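You operate a simulated robot arm through the tools that you are given. There is no shell and no other tool.

Carry out the task below with a simulated robot arm. There is one attempt and no reset: what you move stays moved.

## Task
Set the controls near the top of the steel bench. At the end: the left gold knob is turned to 1; the green tag (marked "PICKED") stands on top of the beige block; the right red ring is turned to loose; the left red ring is turned to loose; the blue hose end from the top of the steel bench is on the brown small carton; whatever was shut is shut again. Leave all else as you found it, and nothing knocked over.

Only the result counts: the job must be done as asked and must still hold three seconds after the hand-in. Knocking over, shifting, dropping, spilling or breaking anything else fails it.

## Robot
A 7-joint arm with a two-finger parallel gripper, fixed in place. Base frame: the origin is at the foot of the arm, x ahead of it, y to its left, z up; the work surface is at about z = 10. Units: mm, rad, N and s.
With the tool pointing down near the work surface it reaches from about 220 to 580 mm from the base axis. Its first joint turns from -1.152 to 1.152 rad. Payload 2.5 kg.
Tool frame: the origin (TCP) lies between the finger pads and is the grasp point; the fingertips stand 23 mm ahead of it; z points along the fingers, y is the line along which they close. The gripper opens to 94 mm. The fingers are 38 mm wide and 10 mm thick; the gripper's body (54 by 96 mm) begins 39 mm behind the TCP.
Orientation is told as [roll, pitch, yaw] about the base's x, y, z axes, in that order, counted from this pose: with the fingers straight down and closing along the base's y, the tool's x points along the base's -x, its y along +y and its z along -z.

## Interface
- The arm moves only by the tool move_arm. Its argument "deltas" is one flat list of numbers, 7 for each row, row after row: the turn, a rotation vector about the tool's x, y, z in rad, then the shift along the tool's x, y, z in mm, then the opening in per cent of the stroke, from 0 (shut) to 100 (fully open). In form: [wx, wy, wz, tx, ty, tz, fingers, wx, wy, wz, tx, ty, tz, fingers, ...]. A call has 1 to 20 rows; each row shifts and turns the commanded pose from where the row before left it, along the tool's axes as they then stand. A row lasts 0.2 s, in which the tool goes at most 50 mm and 0.15 rad; a call with a longer step from one row to the next is refused whole, and so is a gripper value outside its range. A pose out of reach is approached as far as the arm can. The call stops where the force on the tool passes 40 N (or 10 N more than at its start, if that is more) or the arm is blocked; 0.2 s more then pass. Each finger travels about 108 mm/s and halts on what it meets, pressing with about 30 N; the grip force reading is that of the motor and also rises with nothing between the fingers. The clock runs only during rows and for 0.2 s after the last one: add rows that do not move to give the fingers time. The reply holds the time, the measured pose of the TCP, the force on the tool along the base axes, the opening and the grip force, in the units named above and with some noise, with the torque about the TCP (base axes, N m) and any sound that the robot's microphone picked up.
- Cameras (640 x 400 px; columns grow to the right, rows downward): "scene" is fixed at [116.3, -401.9, 556.6]; the picture's right is [0.86, -0.51, 0.00], its down [-0.23, -0.40, -0.89] and it looks along [0.45, 0.77, -0.46] (base axes); focal length 276 px, centre (320, 200). "wrist" rides on the gripper at [86, 16, -74] in the tool frame; the picture's right is [-0.18, 0.98, 0.00], its down [-0.58, -0.11, -0.81] and it looks along [-0.79, -0.15, 0.59] (tool axes); focal length 243 px, centre (320, 200). There is no depth. A picture from a camera that has moved, and an enlarged one, comes with that camera's place and axes in the base frame and with its lens.
- snapshot(camera): a new picture of that camera. It takes no simulated time.
- close_up(camera, box): a new picture of the part [left, top, right, bottom] of that camera's present view, enlarged. It takes no simulated time.
- finish_job(): hands the job in; it is judged then, once.

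Nothing tells you positions but the pictures and the camera data. Unless the task says otherwise, let go and move clear before handing in.

The tools are called after "Request:" by a JSON object that holds its "method" and its "body". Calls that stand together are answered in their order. move_arm: Moves the arm, as the interface text tells. Its arguments: {"type":"object","properties":{"deltas":{"type":"array","items":{"type":"number"}}},"required":["deltas"]} The other tools are called the same way: snapshot (camera) takes a picture; close_up (camera, box) takes an enlarged picture of a part of a camera's view; finish_job () hands the job in.

At the start:

```text
time: 0.0
position: [363.6, 96.1, 474.5]
orientation: [0.001, -0.001, -0.001]
ft_force: [0.5, 0.2, -0.9]
moment: [0.0, 0.02, 0.03]
gripper_width: 94.0
gripper_force: 0.0
```

scene: 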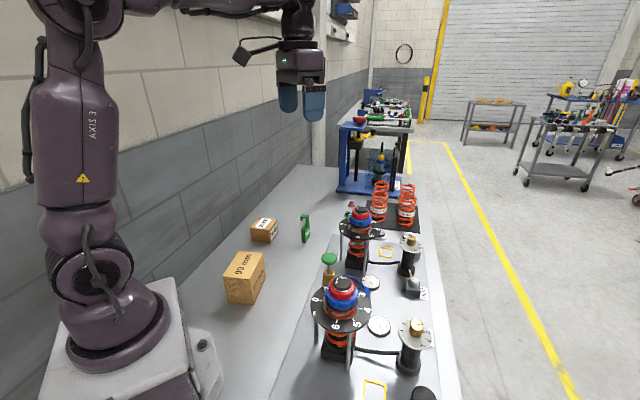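
wrist: 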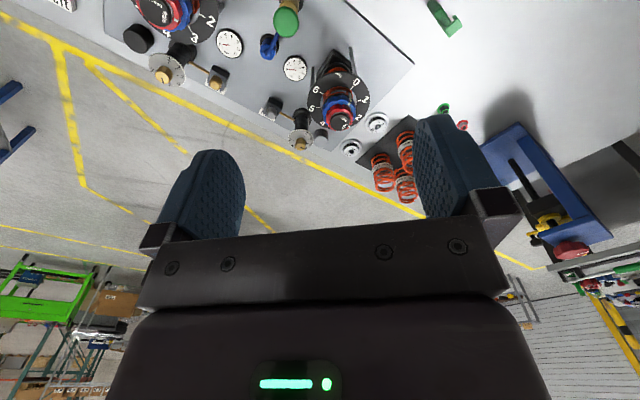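

I see a bench with two spring-shock units with red/blue rings and numbered dials, gold knobs, a green tag, boxes and some hose ends. I'll look closer before moving anything.

Request:
{"method": "close_up", "body": {"camera": "scene", "box": [280, 250, 460, 400]}}

Request:
{"method": "close_up", "body": {"camera": "scene", "box": [310, 160, 450, 260]}}

Request:
{"method": "close_up", "body": {"camera": "scene", "box": [200, 200, 340, 310]}}

Request:
{"method": "close_up", "body": {"camera": "wrist", "box": [100, 0, 300, 130]}}

Request:
{"method": "close_up", "body": {"camera": "wrist", "box": [250, 0, 480, 210]}}

```text
2.67 times, centred on (370, 325) of scene
camera zoom: at [116.3, -401.9, 556.6], right [0.86, -0.51, 0.0], down [-0.23, -0.4, -0.89], along [0.45, 0.77, -0.46], focal length 736 px, centre (187, -133)
```

zoom: 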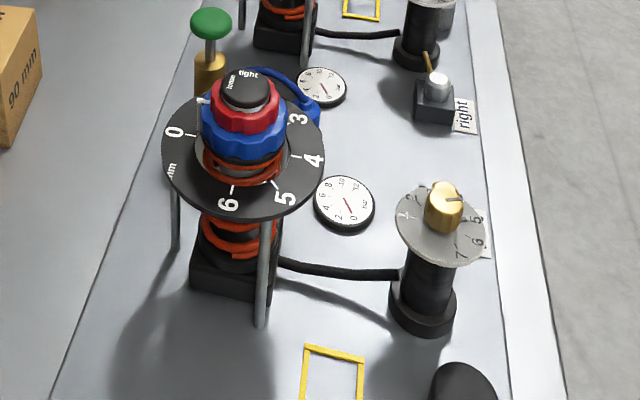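

```text
4.00 times, centred on (380, 210) of scene
camera zoom: at [116.3, -401.9, 556.6], right [0.86, -0.51, 0.0], down [-0.23, -0.4, -0.89], along [0.45, 0.77, -0.46], focal length 1104 px, centre (80, 160)
```

zoom: 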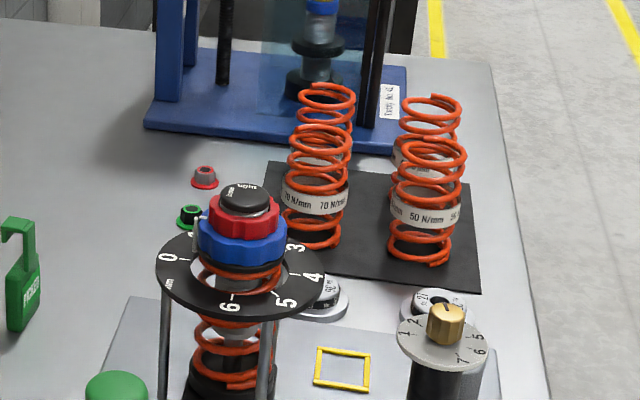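

```text
3.64 times, centred on (270, 255) of scene
camera zoom: at [116.3, -401.9, 556.6], right [0.86, -0.51, 0.0], down [-0.23, -0.4, -0.89], along [0.45, 0.77, -0.46], focal length 1004 px, centre (502, 0)
```

zoom: 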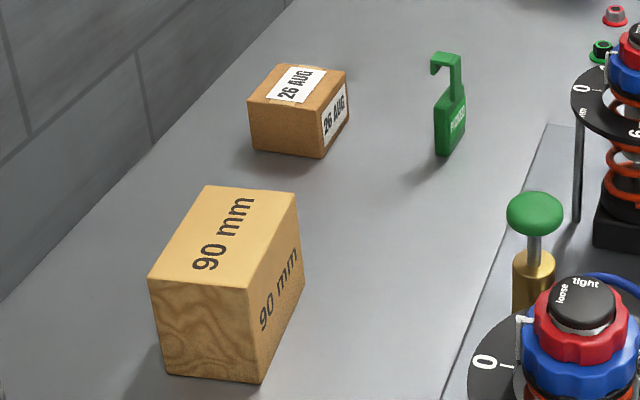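

```text
3.08 times, centred on (200, 65) of wrist
camera zoom: at [277.1, 112.3, 550.5], right [0.18, 0.98, 0.0], down [0.58, -0.11, 0.81], along [0.79, -0.15, -0.59], focal length 746 px, centre (689, 615)
```

zoom: 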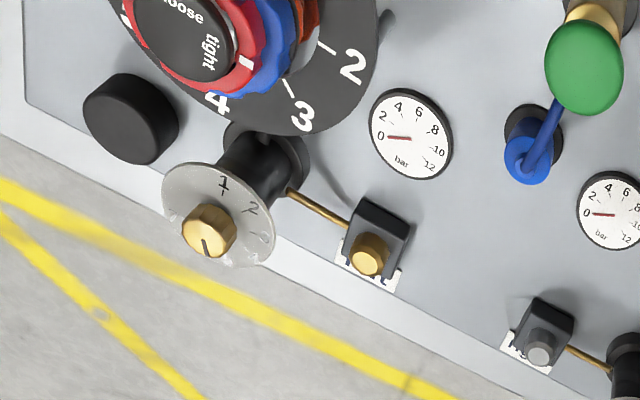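

```text
1.90 times, centred on (365, 105) of wrist
camera zoom: at [277.1, 112.3, 550.5], right [0.18, 0.98, 0.0], down [0.58, -0.11, 0.81], along [0.79, -0.15, -0.59], focal length 462 px, centre (234, 381)
```

zoom: 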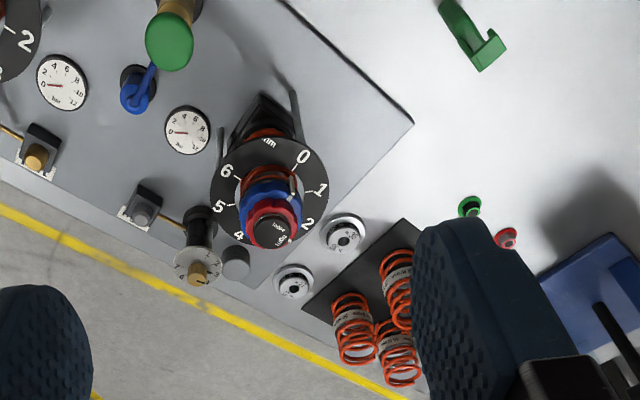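

The bench panel lies diagonally: one unit near (333,-107) and one near (533,94), and the text reads from the far (floor) side. I'll swing the wrist camera round for a better look at the left unit before touching anything.

Request:
{"method": "move_arm", "body": {"deltas": [0, 0, 0, -10, -41, 0, 100, 0, 0, 0, -10, -41, 0, 100, 0, 0, 0, -10, -41, 0, 100, 0, 0, 0, -10, -41, 0, 100, 0, 0, 0, -10, -41, 0, 100, 0, 0, 0, -10, -41, 0, 100, 0, 0, -0.1428, 0, 0, 0, 100, 0, 0, -0.1428, 0, 0, 0, 100, 0, 0, -0.1428, 0, 0, 0, 100, 0, 0, -0.1428, 0, 0, 0, 100, 0, 0, -0.1428, 0, 0, 0, 100, 0, 0, -0.1428, 0, 0, 0, 100, 0, 0, -0.1428, 0, 0, 0, 100, 0, 0, -0.1428, 0, 0, 0, 100, 0, 0, -0.1428, 0, 0, 0, 100, 0, 0, -0.1428, 0, 0, 0, 100, 0, 0, -0.1428, 0, 0, 0, 100]}}

Request:
{"method": "snapshot", "body": {"camera": "wrist"}}

Request:
{"method": "snapshot", "body": {"camera": "scene"}}

```text
time: 3.6
position: [422.4, -149.7, 475.8]
orientation: [-0.001, 0.001, 1.575]
ft_force: [0.1, 0.4, 0.9]
moment: [0.0, 0.03, 0.0]
gripper_width: 94.0
gripper_force: 0.1
```

```text
taken
camera wrist: at [407.3, -236.3, 550.7], right [-0.98, 0.18, 0.0], down [0.11, 0.58, 0.81], along [0.15, 0.79, -0.59], focal length 243 px, centre (320, 200)
```

wrist: 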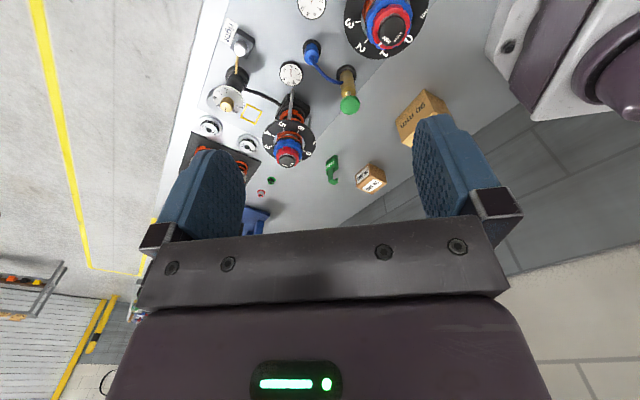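

```text
taken
```

scene: 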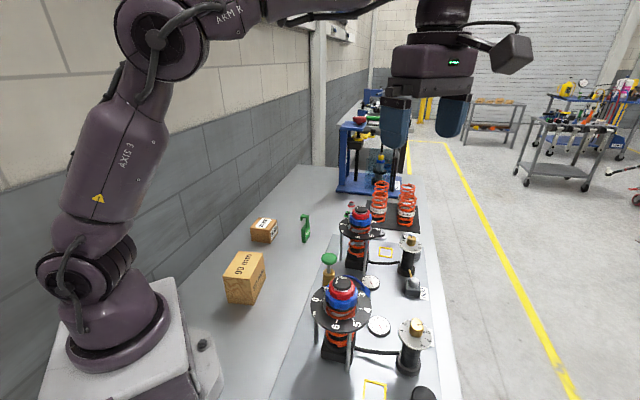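

The camera now looks along +y over the panel. I'll enlarge the controls and the hose.

Request:
{"method": "close_up", "body": {"camera": "wrist", "box": [190, 0, 350, 100]}}

Request:
{"method": "close_up", "body": {"camera": "wrist", "box": [190, 60, 350, 170]}}

Request:
{"method": "close_up", "body": {"camera": "wrist", "box": [290, 0, 450, 120]}}

Request:
{"method": "close_up", "body": {"camera": "wrist", "box": [310, 80, 460, 200]}}

```text
4.00 times, centred on (270, 50) of wrist
camera zoom: at [407.3, -236.3, 550.7], right [-0.98, 0.18, 0.0], down [0.11, 0.58, 0.81], along [0.15, 0.79, -0.59], focal length 970 px, centre (520, 800)
```

zoom: 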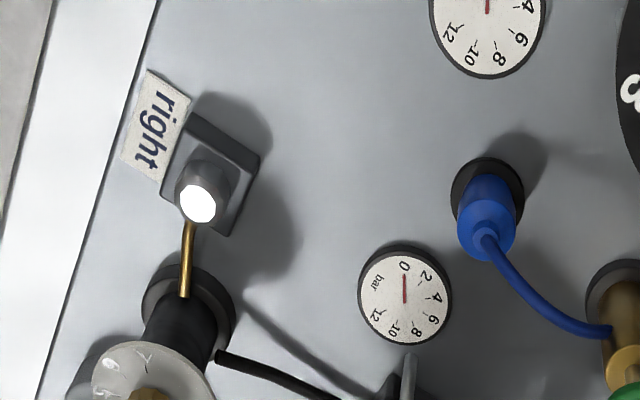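

```text
3.64 times, centred on (270, 115) of wrist
camera zoom: at [407.3, -236.3, 550.7], right [-0.98, 0.18, 0.0], down [0.11, 0.58, 0.81], along [0.15, 0.79, -0.59], focal length 882 px, centre (502, 509)
```

zoom: 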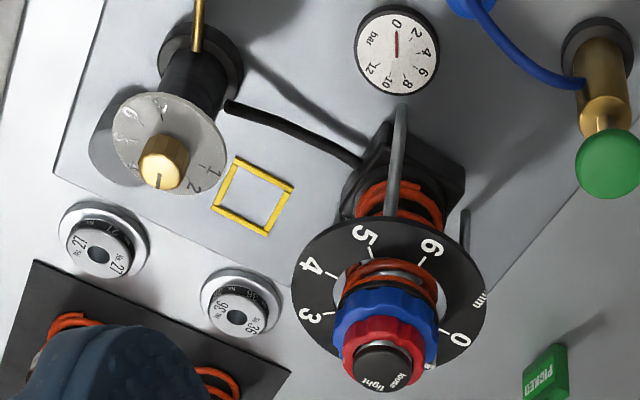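

```text
3.33 times, centred on (370, 60) of wrist
camera zoom: at [407.3, -236.3, 550.7], right [-0.98, 0.18, 0.0], down [0.11, 0.58, 0.81], along [0.15, 0.79, -0.59], focal length 809 px, centre (153, 667)
```

zoom: 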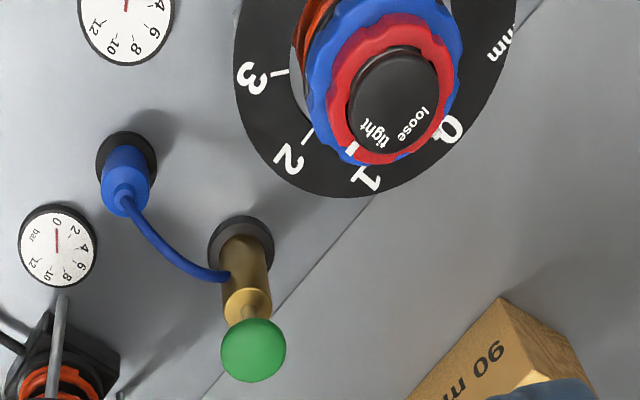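

```text
3.33 times, centred on (385, 140) of wrist
camera zoom: at [407.3, -236.3, 550.7], right [-0.98, 0.18, 0.0], down [0.11, 0.58, 0.81], along [0.15, 0.79, -0.59], focal length 809 px, centre (103, 400)
```

zoom: 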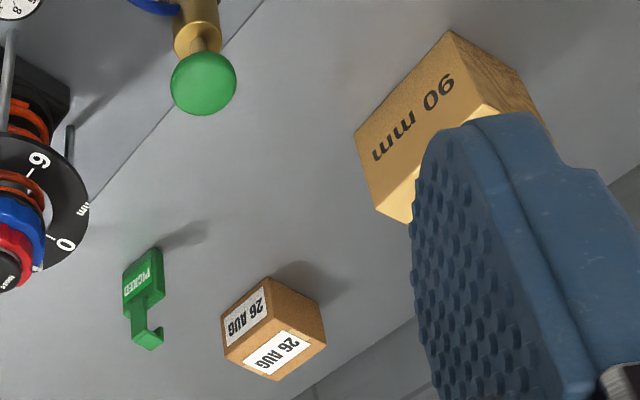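

I can see the blue hose plug in its socket by the brass valve with the green knob, plus "left" and "right" labelled lock blocks with a brass rod into each dial post. I need a nearer look at the left block and dial, so I'll back the camera off towards the floor side.

Request:
{"method": "move_arm", "body": {"deltas": [0, 0, 0, 24, -9.6, 29.2, 100, 0, 0, 0, 24, -9.6, 29.2, 100, 0, 0, 0, 24, -9.6, 29.2, 100, 0, 0, 0, 24, -9.6, 29.2, 100, 0, 0, 0, 24, -9.6, 29.2, 100]}}

Request:
{"method": "snapshot", "body": {"camera": "wrist"}}

Request:
{"method": "close_up", "body": {"camera": "wrist", "box": [300, 0, 460, 100]}}

Request:
{"method": "close_up", "body": {"camera": "wrist", "box": [200, 0, 360, 100]}}

```text
time: 4.8
position: [470.0, -268.8, 325.9]
orientation: [0.0, 0.0, 1.57]
ft_force: [0.1, 0.0, 0.4]
moment: [0.01, -0.02, 0.01]
gripper_width: 94.1
gripper_force: 0.0
```

```text
taken
camera wrist: at [455.0, -356.7, 402.3], right [-0.98, 0.18, 0.0], down [0.11, 0.58, 0.81], along [0.15, 0.79, -0.59], focal length 243 px, centre (320, 200)
```

wrist: 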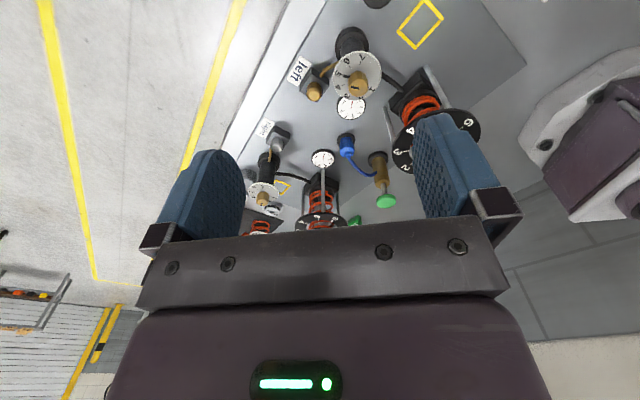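

```text
4.00 times, centred on (380, 50) of wrist
camera zoom: at [455.0, -356.7, 402.3], right [-0.98, 0.18, 0.0], down [0.11, 0.58, 0.81], along [0.15, 0.79, -0.59], focal length 970 px, centre (80, 800)
```

zoom: 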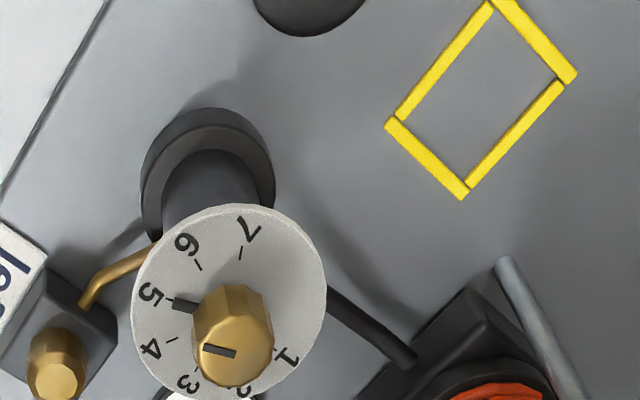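

```text
4.00 times, centred on (280, 50) of wrist
camera zoom: at [455.0, -356.7, 402.3], right [-0.98, 0.18, 0.0], down [0.11, 0.58, 0.81], along [0.15, 0.79, -0.59], focal length 970 px, centre (480, 800)
```

zoom: 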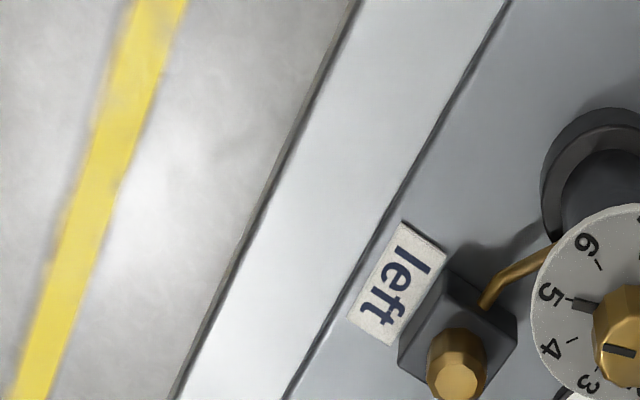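

The left dial points at 5, and the "left" block has a gold cap with a bent brass rod running to the post. I'll drop lower for a clear view of that block and the dial.

Request:
{"method": "move_arm", "body": {"deltas": [0, 0, 0, 0, 0, 35, 100, 0, 0, 0, 0, 0, 35, 100, 0, 0, 0, 0, 0, 30, 100]}}

Request:
{"method": "snapshot", "body": {"camera": "wrist"}}

Request:
{"method": "close_up", "body": {"camera": "wrist", "box": [260, 20, 420, 130]}}

Request:
{"method": "close_up", "body": {"camera": "wrist", "box": [220, 110, 420, 240]}}

```text
time: 5.6
position: [473.1, -268.3, 228.6]
orientation: [-0.002, -0.001, 1.57]
ft_force: [0.7, -0.4, -0.2]
moment: [0.01, 0.01, 0.01]
gripper_width: 94.0
gripper_force: 0.0
```

```text
taken
camera wrist: at [456.0, -356.5, 303.1], right [-0.98, 0.18, 0.0], down [0.11, 0.58, 0.81], along [0.15, 0.79, -0.59], focal length 243 px, centre (320, 200)
```

wrist: 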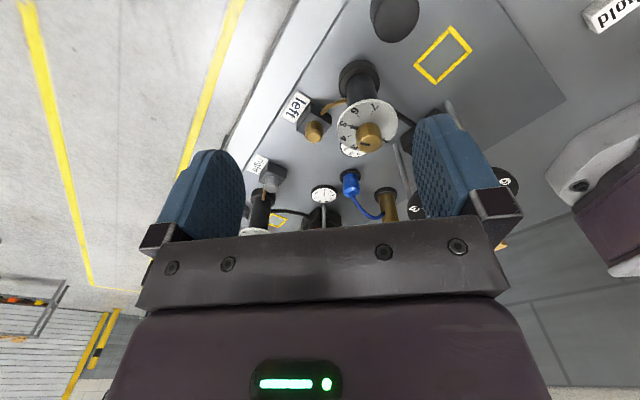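

```text
3.64 times, centred on (340, 75) of wrist
camera zoom: at [456.0, -356.5, 303.1], right [-0.98, 0.18, 0.0], down [0.11, 0.58, 0.81], along [0.15, 0.79, -0.59], focal length 882 px, centre (247, 654)
```

zoom: 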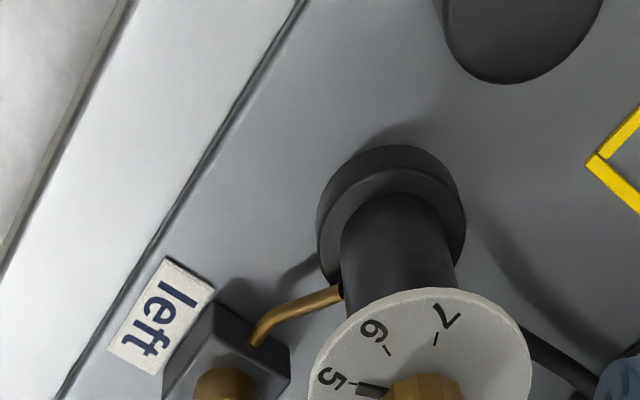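

```text
3.08 times, centred on (320, 175) of wrist
camera zoom: at [456.0, -356.5, 303.1], right [-0.98, 0.18, 0.0], down [0.11, 0.58, 0.81], along [0.15, 0.79, -0.59], focal length 746 px, centre (320, 277)
```

zoom: 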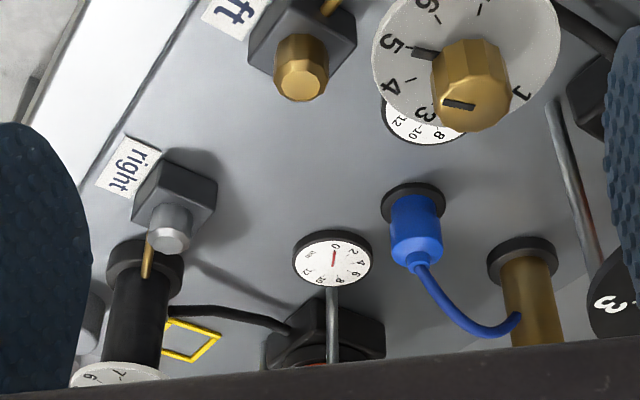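

There is also a boxed label at the upper right of this view that I haven't identified. I'll check that before planning.

Request:
{"method": "close_up", "body": {"camera": "wrist", "box": [500, 0, 640, 90]}}

Request:
{"method": "close_up", "body": {"camera": "scene", "box": [330, 60, 430, 200]}}

Request:
{"method": "close_up", "body": {"camera": "scene", "box": [370, 220, 450, 300]}}

```text
4.44 times, centred on (570, 45) of wrist
camera zoom: at [456.0, -356.5, 303.1], right [-0.98, 0.18, 0.0], down [0.11, 0.58, 0.81], along [0.15, 0.79, -0.59], focal length 1078 px, centre (-791, 889)
```

zoom: 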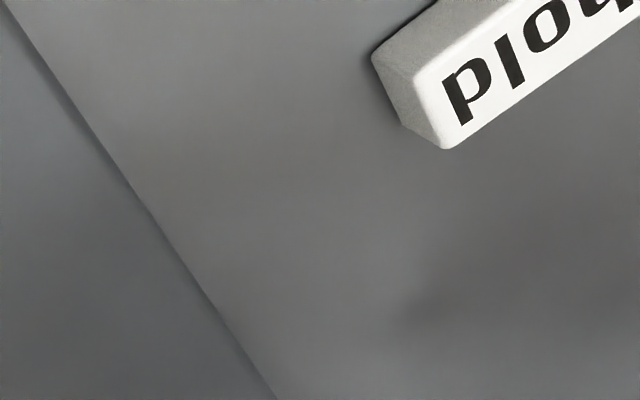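

```text
2.86 times, centred on (380, 130) of scene
camera zoom: at [116.3, -401.9, 556.6], right [0.86, -0.51, 0.0], down [-0.23, -0.4, -0.89], along [0.45, 0.77, -0.46], focal length 788 px, centre (149, 400)
```

zoom: 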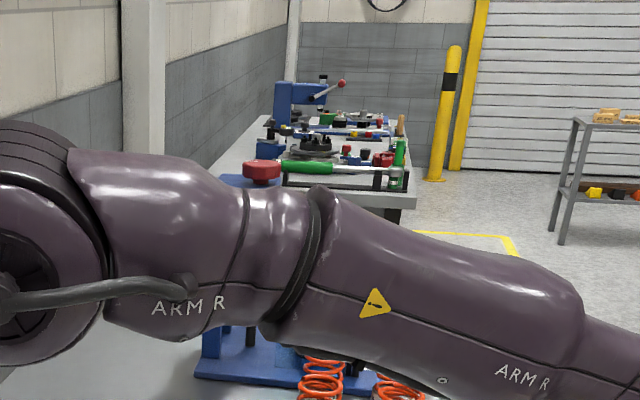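

```text
5.00 times, centred on (410, 260) of scene
camera zoom: at [116.3, -401.9, 556.6], right [0.86, -0.51, 0.0], down [-0.23, -0.4, -0.89], along [0.45, 0.77, -0.46], focal length 1380 px, centre (-130, -100)
```

zoom: 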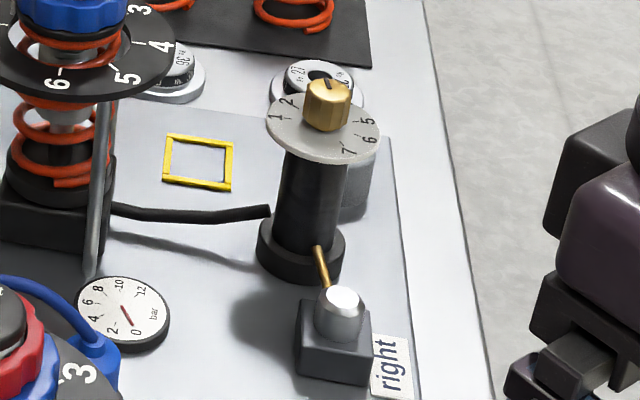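

The white sign reads like "hold" upside down, and it lies near (190,-220). I'll rise and move over to read it, since it may explain the locks.

Request:
{"method": "move_arm", "body": {"deltas": [0, 0, 0, 0, 0, -40, 100, 0, 0, 0, 0, 0, -40, 100, 0, 0, 0, 0, 0, -40, 100, 0, 0, 0, 7, 40, 0, 100, 0, 0, 0, 7, 40, 0, 100, 0, 0, 0, 7, 40, 0, 100, 0, 0, 0, 7, 40, 0, 100, 0, 0, 0, 7, 40, 0, 100]}}

Request:
{"method": "snapshot", "body": {"camera": "wrist"}}

Request:
{"method": "snapshot", "body": {"camera": "scene"}}

```text
time: 7.4
position: [270.9, -302.1, 349.4]
orientation: [0.0, -0.001, 1.571]
ft_force: [0.1, -0.6, -0.2]
moment: [0.04, 0.01, 0.0]
gripper_width: 93.7
gripper_force: 0.0
```

```text
taken
camera wrist: at [253.9, -390.0, 424.7], right [-0.98, 0.18, 0.0], down [0.11, 0.58, 0.81], along [0.15, 0.79, -0.59], focal length 243 px, centre (320, 200)
```

wrist: 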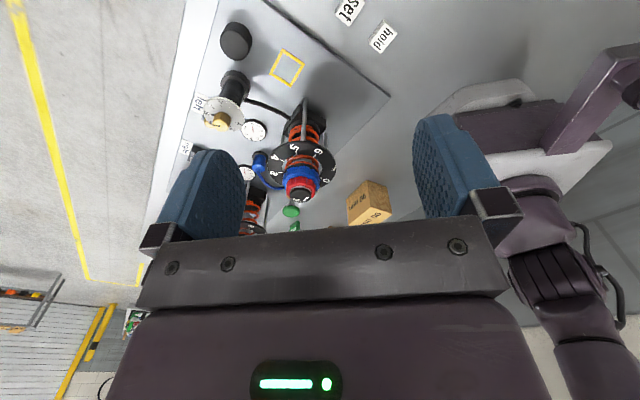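

```text
taken
```

scene: 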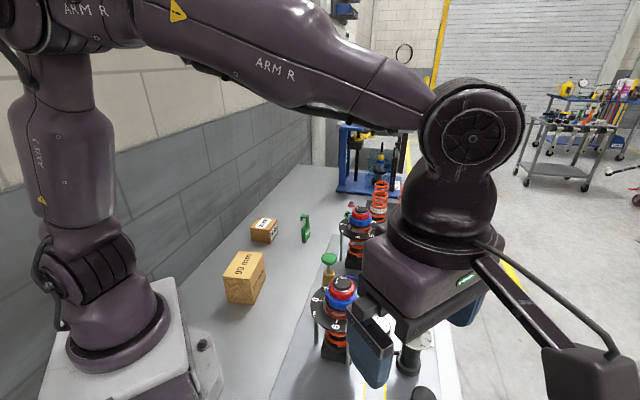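

There are two small white markers, "set" and "hold". I'll enlarge them and look for anything next to them.

Request:
{"method": "close_up", "body": {"camera": "wrist", "box": [320, 0, 480, 100]}}

Request:
{"method": "close_up", "body": {"camera": "wrist", "box": [180, 10, 340, 130]}}

Request:
{"method": "close_up", "body": {"camera": "wrist", "box": [230, 110, 400, 240]}}

```text
4.00 times, centred on (400, 50) of wrist
camera zoom: at [253.9, -390.0, 424.7], right [-0.98, 0.18, 0.0], down [0.11, 0.58, 0.81], along [0.15, 0.79, -0.59], focal length 970 px, centre (0, 800)
```

zoom: 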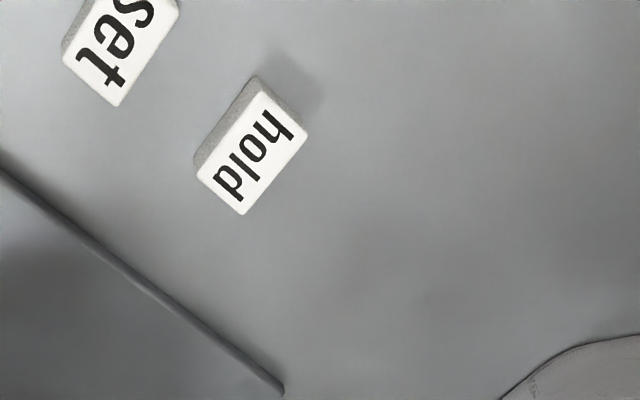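

```text
3.33 times, centred on (260, 70) of wrist
camera zoom: at [253.9, -390.0, 424.7], right [-0.98, 0.18, 0.0], down [0.11, 0.58, 0.81], along [0.15, 0.79, -0.59], focal length 809 px, centre (520, 633)
```

zoom: 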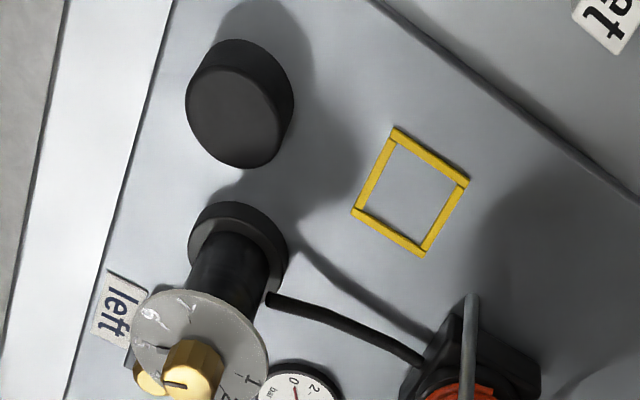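

```text
3.08 times, centred on (315, 175) of wrist
camera zoom: at [253.9, -390.0, 424.7], right [-0.98, 0.18, 0.0], down [0.11, 0.58, 0.81], along [0.15, 0.79, -0.59], focal length 746 px, centre (335, 277)
```

zoom: 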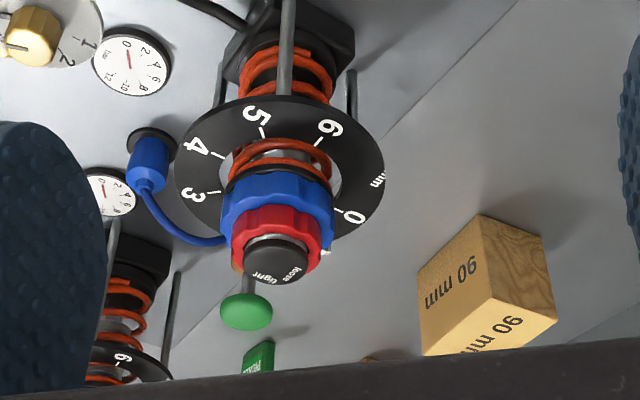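

"set" and "hold" are just small loose white blocks, so I'll leave them alone. I'll take high zoom pictures of the left shock's rings and of the dial for measuring.

Request:
{"method": "close_up", "body": {"camera": "wrist", "box": [270, 150, 350, 210]}}

Request:
{"method": "close_up", "body": {"camera": "scene", "box": [310, 265, 380, 325]}}

Request:
{"method": "close_up", "body": {"camera": "wrist", "box": [190, 80, 270, 140]}}

Request:
{"method": "close_up", "body": {"camera": "scene", "box": [330, 190, 400, 250]}}

```text
6.67 times, centred on (310, 180) of wrist
camera zoom: at [253.9, -390.0, 424.7], right [-0.98, 0.18, 0.0], down [0.11, 0.58, 0.81], along [0.15, 0.79, -0.59], focal length 1618 px, centre (387, 333)
```

zoom: 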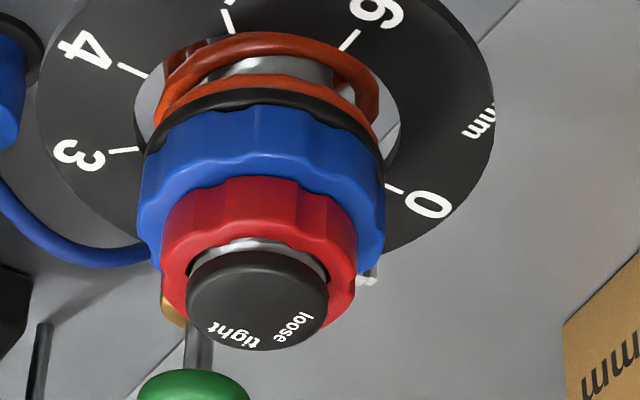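

```text
6.67 times, centred on (345, 295) of scene
camera zoom: at [116.4, -401.9, 556.6], right [0.86, -0.51, 0.0], down [-0.23, -0.4, -0.89], along [0.45, 0.77, -0.46], focal length 1840 px, centre (153, -433)
```

zoom: 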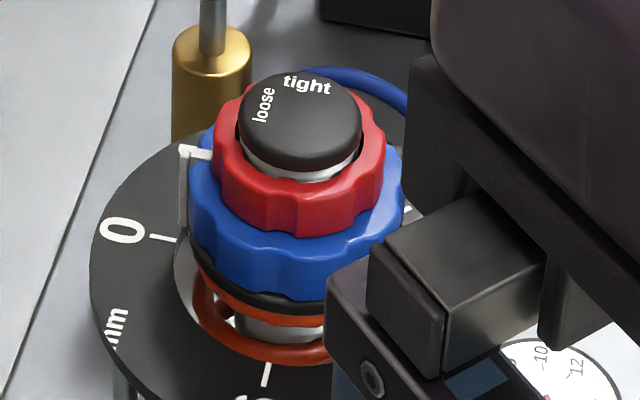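

```text
6.67 times, centred on (230, 110) of wrist
camera zoom: at [253.9, -390.0, 424.7], right [-0.98, 0.18, 0.0], down [0.11, 0.58, 0.81], along [0.15, 0.79, -0.59], focal length 1618 px, centre (920, 800)
```

zoom: 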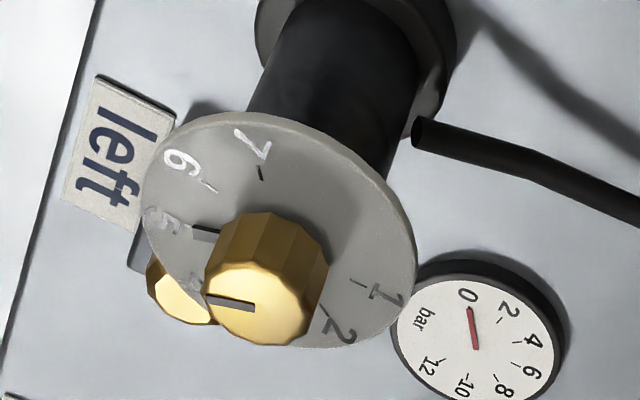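

```text
6.67 times, centred on (365, 220) of scene
camera zoom: at [116.4, -401.9, 556.6], right [0.86, -0.51, 0.0], down [-0.23, -0.4, -0.89], along [0.45, 0.77, -0.46], focal length 1840 px, centre (20, 67)
```

zoom: 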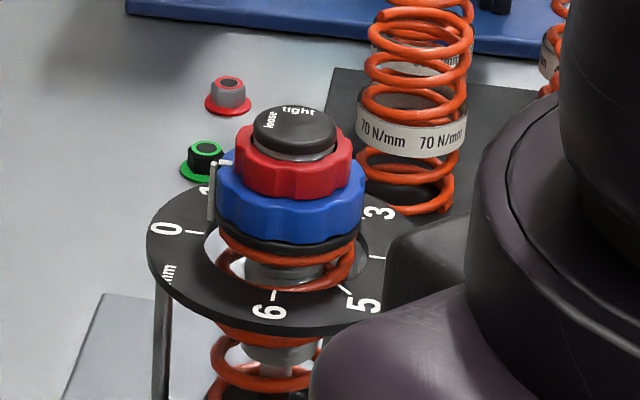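

I need to see where the red ring's own mark is relative to "tight" and "loose". I'll move round to the robot's side and look back at the left shock.

Request:
{"method": "move_arm", "body": {"deltas": [0, 0, 0, -37.75, -3.6, 0, 100, 0, 0, 0, -37.75, -3.6, 0, 100, 0, 0, 0, -37.75, -3.6, 0, 100, 0, 0, 0, -37.75, -3.6, 0, 100, 0, 0, 0, -37.75, -3.6, 0, 100, 0, 0, 0, -37.75, -3.6, 0, 100, 0, 0, 0, -37.75, -3.6, 0, 100, 0, 0, 0, -37.75, -3.6, 0, 100, 0, 0, 0.1473, 0, 0, 0, 100, 0, 0, 0.1473, 0, 0, 0, 100, 0, 0, 0.1473, 0, 0, 0, 100, 0, 0, 0.1473, 0, 0, 0, 100, 0, 0, 0.1473, 0, 0, 0, 100, 0, 0, 0.1473, 0, 0, 0, 100, 0, 0, 0.1473, 0, 0, 0, 100, 0, 0, 0.1473, 0, 0, 0, 100, 0, 0, 0.1473, 0, 0, 0, 100, 0, 0, 0.1473, 0, 0, 0, 100, 0, 0, 0.1473, 0, 0, 0, 100, 0, 0, 0.1473, 0, 0, 0, 100]}}

Request:
{"method": "move_arm", "body": {"deltas": [0, 0, 0.1473, 0, 0, 0, 100, 0, 0, 0.1473, 0, 0, 0, 100, 0, 0, 0.1473, 0, 0, 0, 100, 0, 0, 0.1473, 0, 0, 0, 100]}}

Request:
{"method": "snapshot", "body": {"camera": "wrist"}}

Request:
{"method": "snapshot", "body": {"camera": "scene"}}

```text
time: 11.6
position: [301.7, -2.0, 349.4]
orientation: [0.002, 0.0, -0.2]
ft_force: [0.0, 0.2, 0.3]
moment: [-0.01, -0.01, 0.02]
gripper_width: 94.1
gripper_force: 0.1
```

```text
time: 12.6
position: [300.2, -1.9, 348.2]
orientation: [-0.002, -0.001, -0.789]
ft_force: [0.2, -0.4, 0.2]
moment: [0.01, 0.01, 0.02]
gripper_width: 94.1
gripper_force: 0.1
```

```text
taken
camera wrist: at [250.9, 70.0, 424.0], right [0.83, 0.56, 0.0], down [0.33, -0.49, 0.81], along [0.45, -0.67, -0.59], focal length 243 px, centre (320, 200)
```

wrist: 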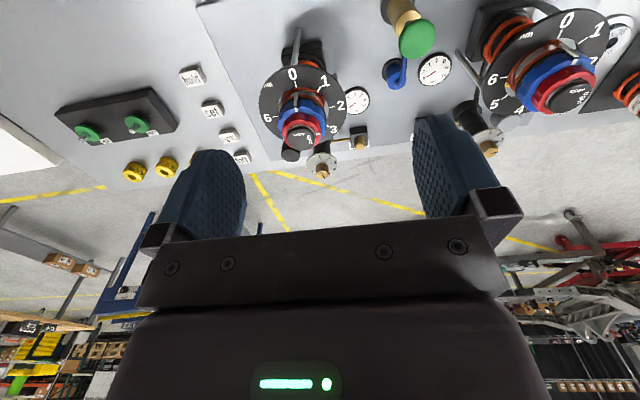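

```text
taken
```

scene: 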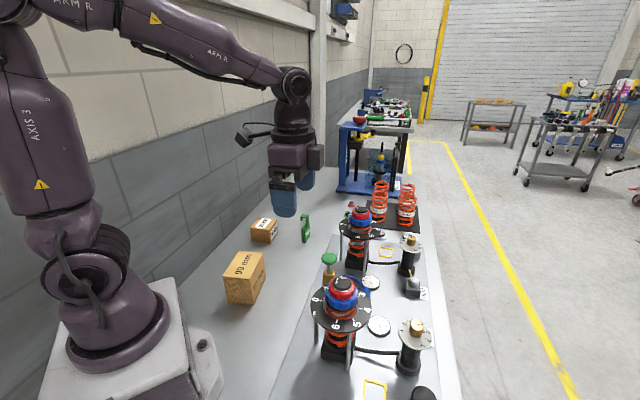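

There is more here: a dark tray with two green items, yellow rings and four white word blocks. I'll zoom on the left shock and on those.

Request:
{"method": "close_up", "body": {"camera": "wrist", "box": [250, 60, 370, 160]}}

Request:
{"method": "close_up", "body": {"camera": "wrist", "box": [50, 50, 270, 190]}}

Request:
{"method": "close_up", "body": {"camera": "wrist", "box": [340, 0, 500, 100]}}

Request:
{"method": "close_up", "body": {"camera": "wrist", "box": [450, 0, 640, 130]}}

```text
4.00 times, centred on (310, 110) of wrist
camera zoom: at [250.9, 70.0, 424.0], right [0.83, 0.56, 0.0], down [0.33, -0.49, 0.81], along [0.45, -0.67, -0.59], focal length 970 px, centre (360, 560)
```

zoom: 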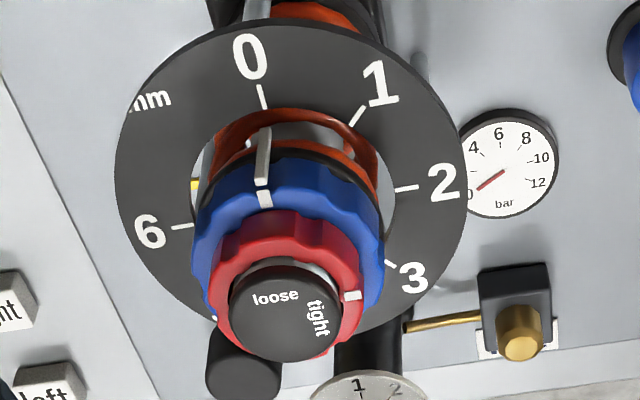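

```text
2.86 times, centred on (160, 120) of wrist
camera zoom: at [250.9, 70.0, 424.0], right [0.83, 0.56, 0.0], down [0.33, -0.49, 0.81], along [0.45, -0.67, -0.59], focal length 693 px, centre (777, 429)
```

zoom: 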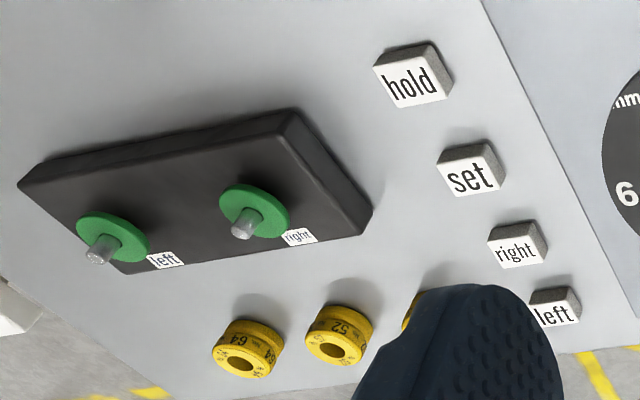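

```text
4.00 times, centred on (420, 50) of wrist
camera zoom: at [250.9, 70.0, 424.0], right [0.83, 0.56, 0.0], down [0.33, -0.49, 0.81], along [0.45, -0.67, -0.59], focal length 970 px, centre (-80, 800)
```

zoom: 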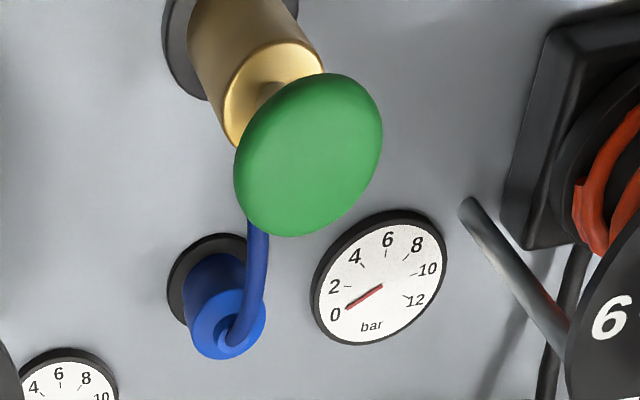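

```text
3.08 times, centred on (545, 65) of wrist
camera zoom: at [250.9, 70.0, 424.0], right [0.83, 0.56, 0.0], down [0.33, -0.49, 0.81], along [0.45, -0.67, -0.59], focal length 746 px, centre (-372, 615)
```

zoom: 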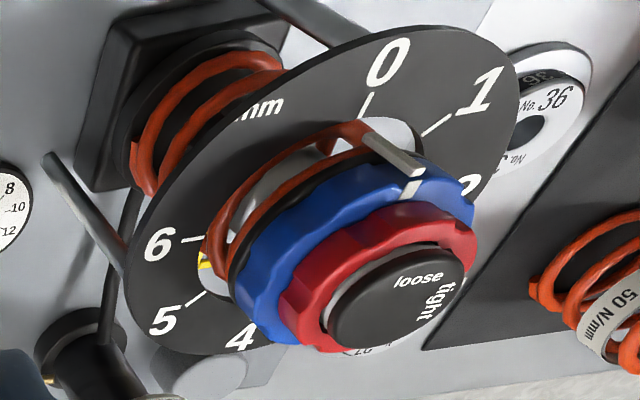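

The white mark on each red ring sits at "tight", and "loose" lies about a quarter turn counter-clockwise from above; the blue rings must not move. I'll take sharp close-ups from both cameras to locate the rings and the left dial precisely.

Request:
{"method": "close_up", "body": {"camera": "scene", "box": [318, 265, 366, 295]}}

Request:
{"method": "close_up", "body": {"camera": "scene", "box": [318, 285, 366, 315]}}

Request:
{"method": "close_up", "body": {"camera": "wrist", "box": [270, 110, 334, 150]}}

Request:
{"method": "close_up", "body": {"camera": "scene", "box": [390, 312, 438, 342]}}

Request:
{"method": "close_up", "body": {"camera": "scene", "box": [340, 202, 388, 232]}}

```text
13.33 times, centred on (342, 280) of scene
camera zoom: at [116.3, -401.9, 556.6], right [0.86, -0.51, 0.0], down [-0.23, -0.4, -0.89], along [0.45, 0.77, -0.46], focal length 3679 px, centre (27, -867)
```

zoom: 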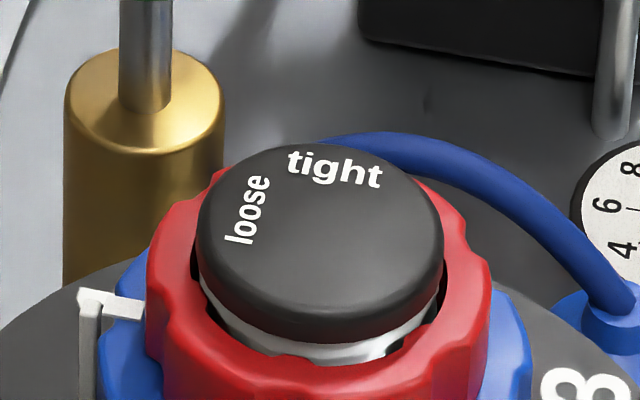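

```text
13.33 times, centred on (342, 300) of scene
camera zoom: at [116.3, -401.9, 556.6], right [0.86, -0.51, 0.0], down [-0.23, -0.4, -0.89], along [0.45, 0.77, -0.46], focal length 3679 px, centre (27, -1133)
```

zoom: 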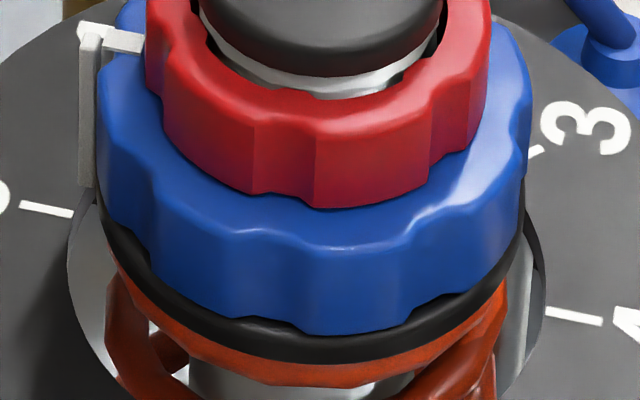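

```text
10.00 times, centred on (302, 130) of wrist
camera zoom: at [250.9, 70.0, 424.0], right [0.83, 0.56, 0.0], down [0.33, -0.49, 0.81], along [0.45, -0.67, -0.59], focal length 2426 px, centre (500, 900)
```

zoom: 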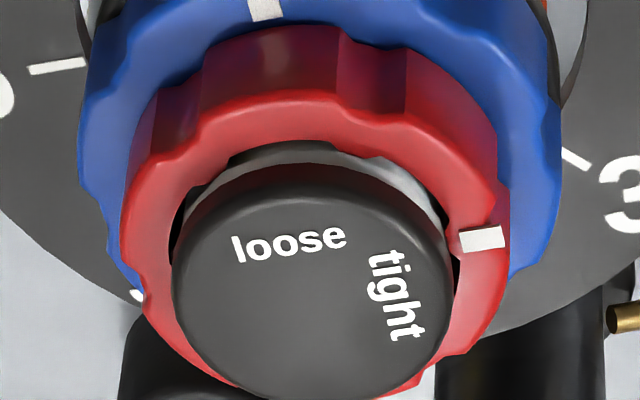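

```text
13.33 times, centred on (414, 327) of scene
camera zoom: at [116.3, -401.9, 556.6], right [0.86, -0.51, 0.0], down [-0.23, -0.4, -0.89], along [0.45, 0.77, -0.46], focal length 3679 px, centre (-933, -1493)
```

zoom: 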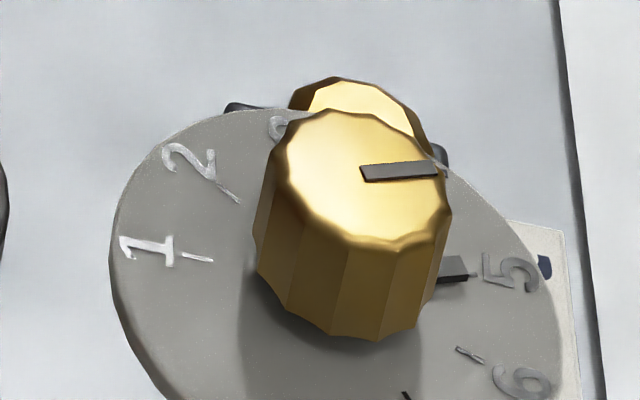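

```text
13.33 times, centred on (364, 217) of scene
camera zoom: at [116.3, -401.9, 556.6], right [0.86, -0.51, 0.0], down [-0.23, -0.4, -0.89], along [0.45, 0.77, -0.46], focal length 3679 px, centre (-267, -27)
```

zoom: 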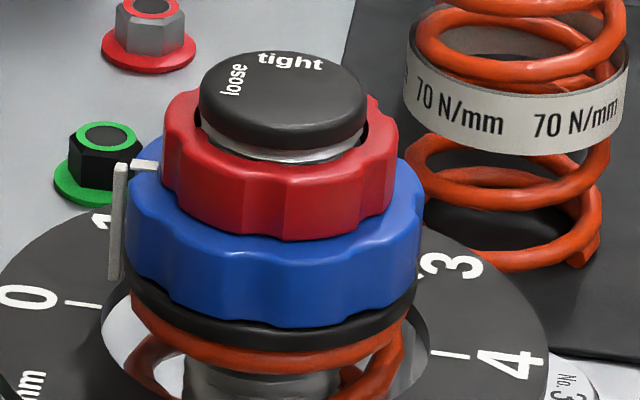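

The left shock's axis comes out at about (340,-100): blue ring top at z≈175, red ring z≈175–189, cap top z≈198. Its mark must go from azimuth 45° to 135°. I'll move above it with the fingers turned clear of the blue ring's pointer and check alignment.

Request:
{"method": "move_arm", "body": {"deltas": [0, 0, 0.1396, 0, 0, 0, 69, 0, 0, 0.1396, 0, 0, 0, 69, 0, 0, 0.1396, 0, 0, 0, 69, 0, 0, 0.1396, 0, 0, 0, 69, 0, 0, 0.1396, 0, 0, 0, 69, 0, 0, 0, -25.2, 7.8, 21.5, 69, 0, 0, 0, -25.2, 7.8, 21.5, 69, 0, 0, 0, -25.2, 7.8, 21.5, 69, 0, 0, 0, -25.2, 7.8, 21.5, 69]}}

Request:
{"method": "snapshot", "body": {"camera": "wrist"}}

Request:
{"method": "close_up", "body": {"camera": "scene", "box": [280, 200, 400, 320]}}

```text
time: 14.6
position: [340.5, -99.4, 262.5]
orientation: [0.001, 0.001, -1.482]
ft_force: [0.0, 0.3, -0.1]
moment: [0.0, 0.0, -0.01]
gripper_width: 64.9
gripper_force: 0.0
```

```text
taken
camera wrist: at [349.4, -11.7, 337.0], right [1.0, -0.1, 0.0], down [-0.06, -0.59, 0.81], along [-0.08, -0.8, -0.59], focal length 243 px, centre (320, 200)
```

wrist: 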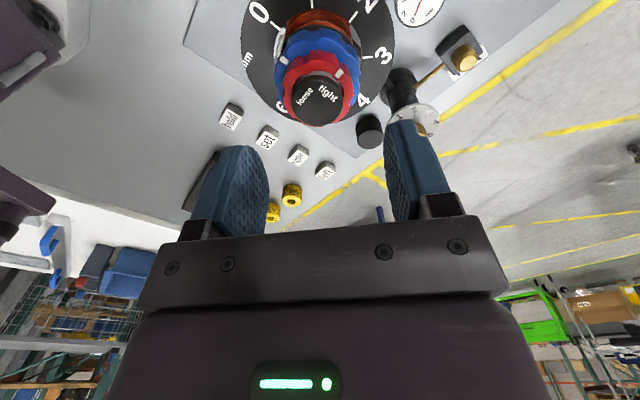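

```text
3.33 times, centred on (340, 260) of scene
camera zoom: at [116.3, -401.9, 556.6], right [0.86, -0.51, 0.0], down [-0.23, -0.4, -0.89], along [0.45, 0.77, -0.46], focal length 920 px, centre (253, 0)
```

zoom: 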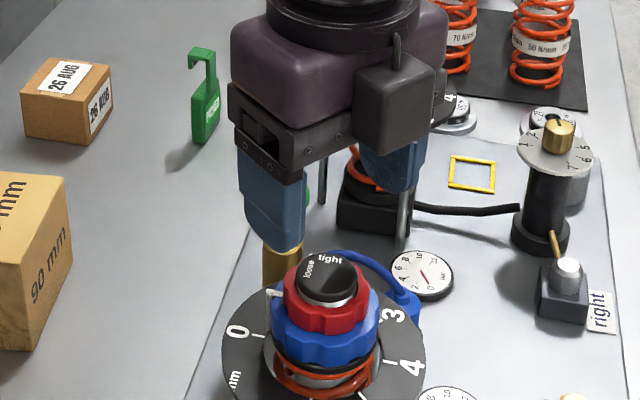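

Request:
{"method": "close_up", "body": {"camera": "wrist", "box": [260, 50, 380, 130]}}

```text
5.00 times, centred on (320, 90) of wrist
camera zoom: at [349.4, -11.7, 337.0], right [1.0, -0.1, 0.0], down [-0.06, -0.59, 0.81], along [-0.08, -0.8, -0.59], focal length 1213 px, centre (320, 750)
```

zoom: 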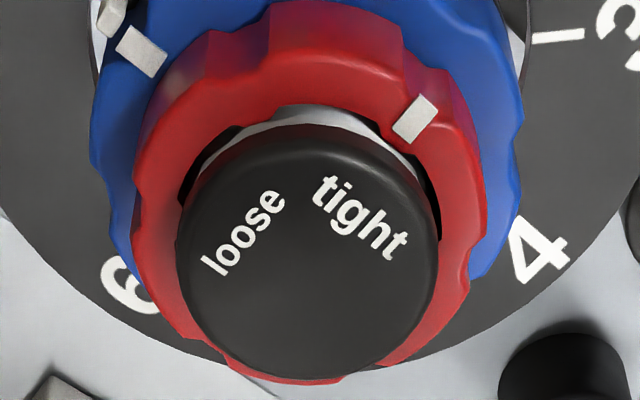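

The axis measures about (339.3,-100), so I need a 1.5 mm correction. I'll descend so the fingertips end at z≈181, above the blue ring, still open.

Request:
{"method": "move_arm", "body": {"deltas": [0, 0, 0, -0.9, -1.6, 20, 69, 0, 0, 0, 0, 0, 20, 69, 0, 0, 0, 0, 0, 19, 69]}}

Request:
{"method": "snapshot", "body": {"camera": "wrist"}}

Request:
{"method": "close_up", "body": {"camera": "scene", "box": [300, 250, 390, 320]}}

```text
time: 15.4
position: [339.1, -100.3, 203.4]
orientation: [0.001, 0.0, -1.484]
ft_force: [-0.3, 0.3, 0.2]
moment: [0.03, 0.01, 0.0]
gripper_width: 64.7
gripper_force: 0.0
```

```text
taken
camera wrist: at [346.6, -13.1, 278.4], right [1.0, -0.1, 0.0], down [-0.06, -0.59, 0.81], along [-0.08, -0.8, -0.59], focal length 243 px, centre (320, 200)
```

wrist: 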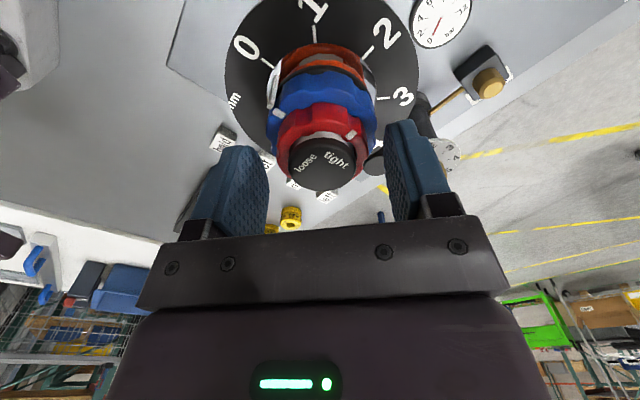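

```text
5.71 times, centred on (345, 285) of scene
camera zoom: at [116.3, -401.9, 556.6], right [0.86, -0.51, 0.0], down [-0.23, -0.4, -0.89], along [0.45, 0.77, -0.46], focal length 1577 px, centre (177, -286)
```

zoom: 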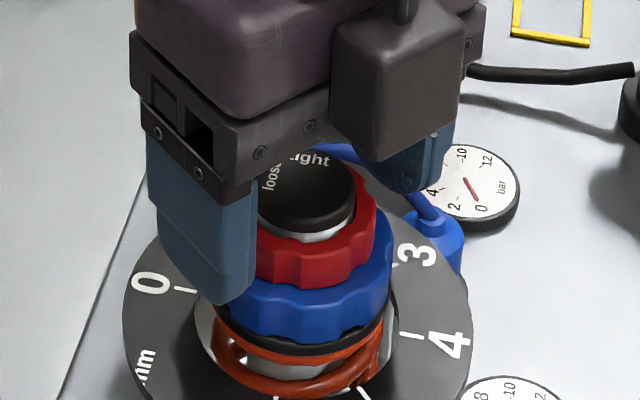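

Alignment looks good, with the fingertips above the blue ring. Now I'll close on the red ring.

Request:
{"method": "move_arm", "body": {"deltas": [0, 0, 0, 0, 0, 0, 0, 0, 0, 0, 0, 0, 0, 0]}}

Request:
{"method": "snapshot", "body": {"camera": "wrist"}}

Request:
{"method": "close_up", "body": {"camera": "wrist", "box": [250, 80, 390, 200]}}

```text
time: 16.0
position: [339.2, -100.4, 202.8]
orientation: [0.003, -0.003, -1.484]
ft_force: [16.5, -0.3, -8.5]
moment: [-0.18, -0.03, 0.02]
gripper_width: 46.1
gripper_force: 45.5
```

```text
taken
camera wrist: at [347.5, -12.9, 278.7], right [1.0, -0.1, 0.0], down [-0.06, -0.59, 0.81], along [-0.08, -0.8, -0.59], focal length 243 px, centre (320, 200)
```

wrist: 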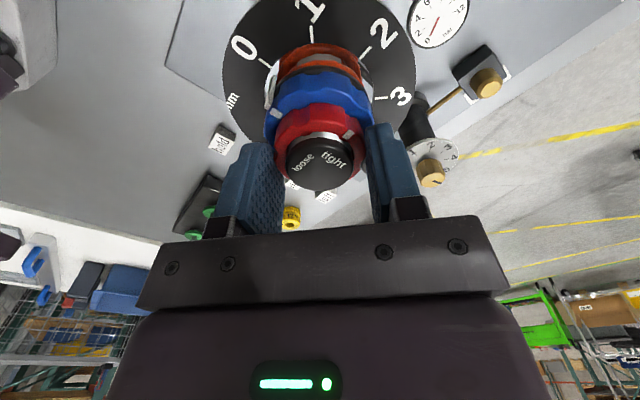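

```text
3.33 times, centred on (320, 140) of wrist
camera zoom: at [347.5, -12.9, 278.7], right [1.0, -0.1, 0.0], down [-0.06, -0.59, 0.81], along [-0.08, -0.8, -0.59], focal length 809 px, centre (320, 400)
```

zoom: 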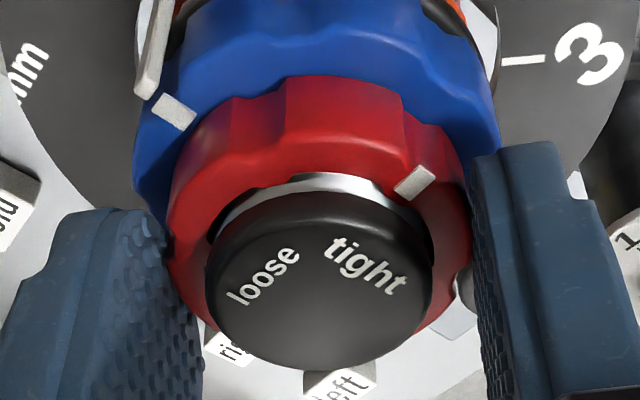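

I have a grip at 46 mm with a slight side load, so I'll nudge to centre it and then turn a little as a test.

Request:
{"method": "move_arm", "body": {"deltas": [0, 0, 0, 0, 0.8, 0, 0, 0, 0, 0, 0, 0, 0, 0]}}

```text
time: 16.6
position: [338.7, -100.4, 202.6]
orientation: [0.002, -0.001, -1.483]
ft_force: [14.6, 0.1, -7.9]
moment: [-0.63, -0.1, 0.0]
gripper_width: 46.1
gripper_force: 44.7
```

Request:
{"method": "move_arm", "body": {"deltas": [0, 0, -0.1, 0, 0, 0, 0, 0, 0, -0.1, 0, 0, 0, 0, 0, 0, -0.1, 0, 0, 0, 0]}}

Request:
{"method": "close_up", "body": {"camera": "wrist", "box": [250, 80, 390, 200]}}

```text
time: 17.4
position: [338.8, -99.9, 203.4]
orientation: [0.001, 0.0, -1.184]
ft_force: [16.3, 6.8, -12.7]
moment: [-0.55, -0.23, 0.0]
gripper_width: 46.1
gripper_force: 44.8
```

```text
3.33 times, centred on (320, 140) of wrist
camera zoom: at [321.8, -14.4, 279.0], right [0.98, 0.2, 0.0], down [0.12, -0.58, 0.81], along [0.16, -0.79, -0.59], focal length 809 px, centre (320, 400)
```

zoom: 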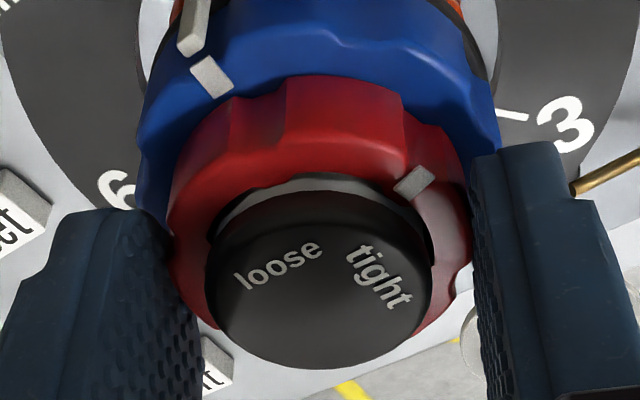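

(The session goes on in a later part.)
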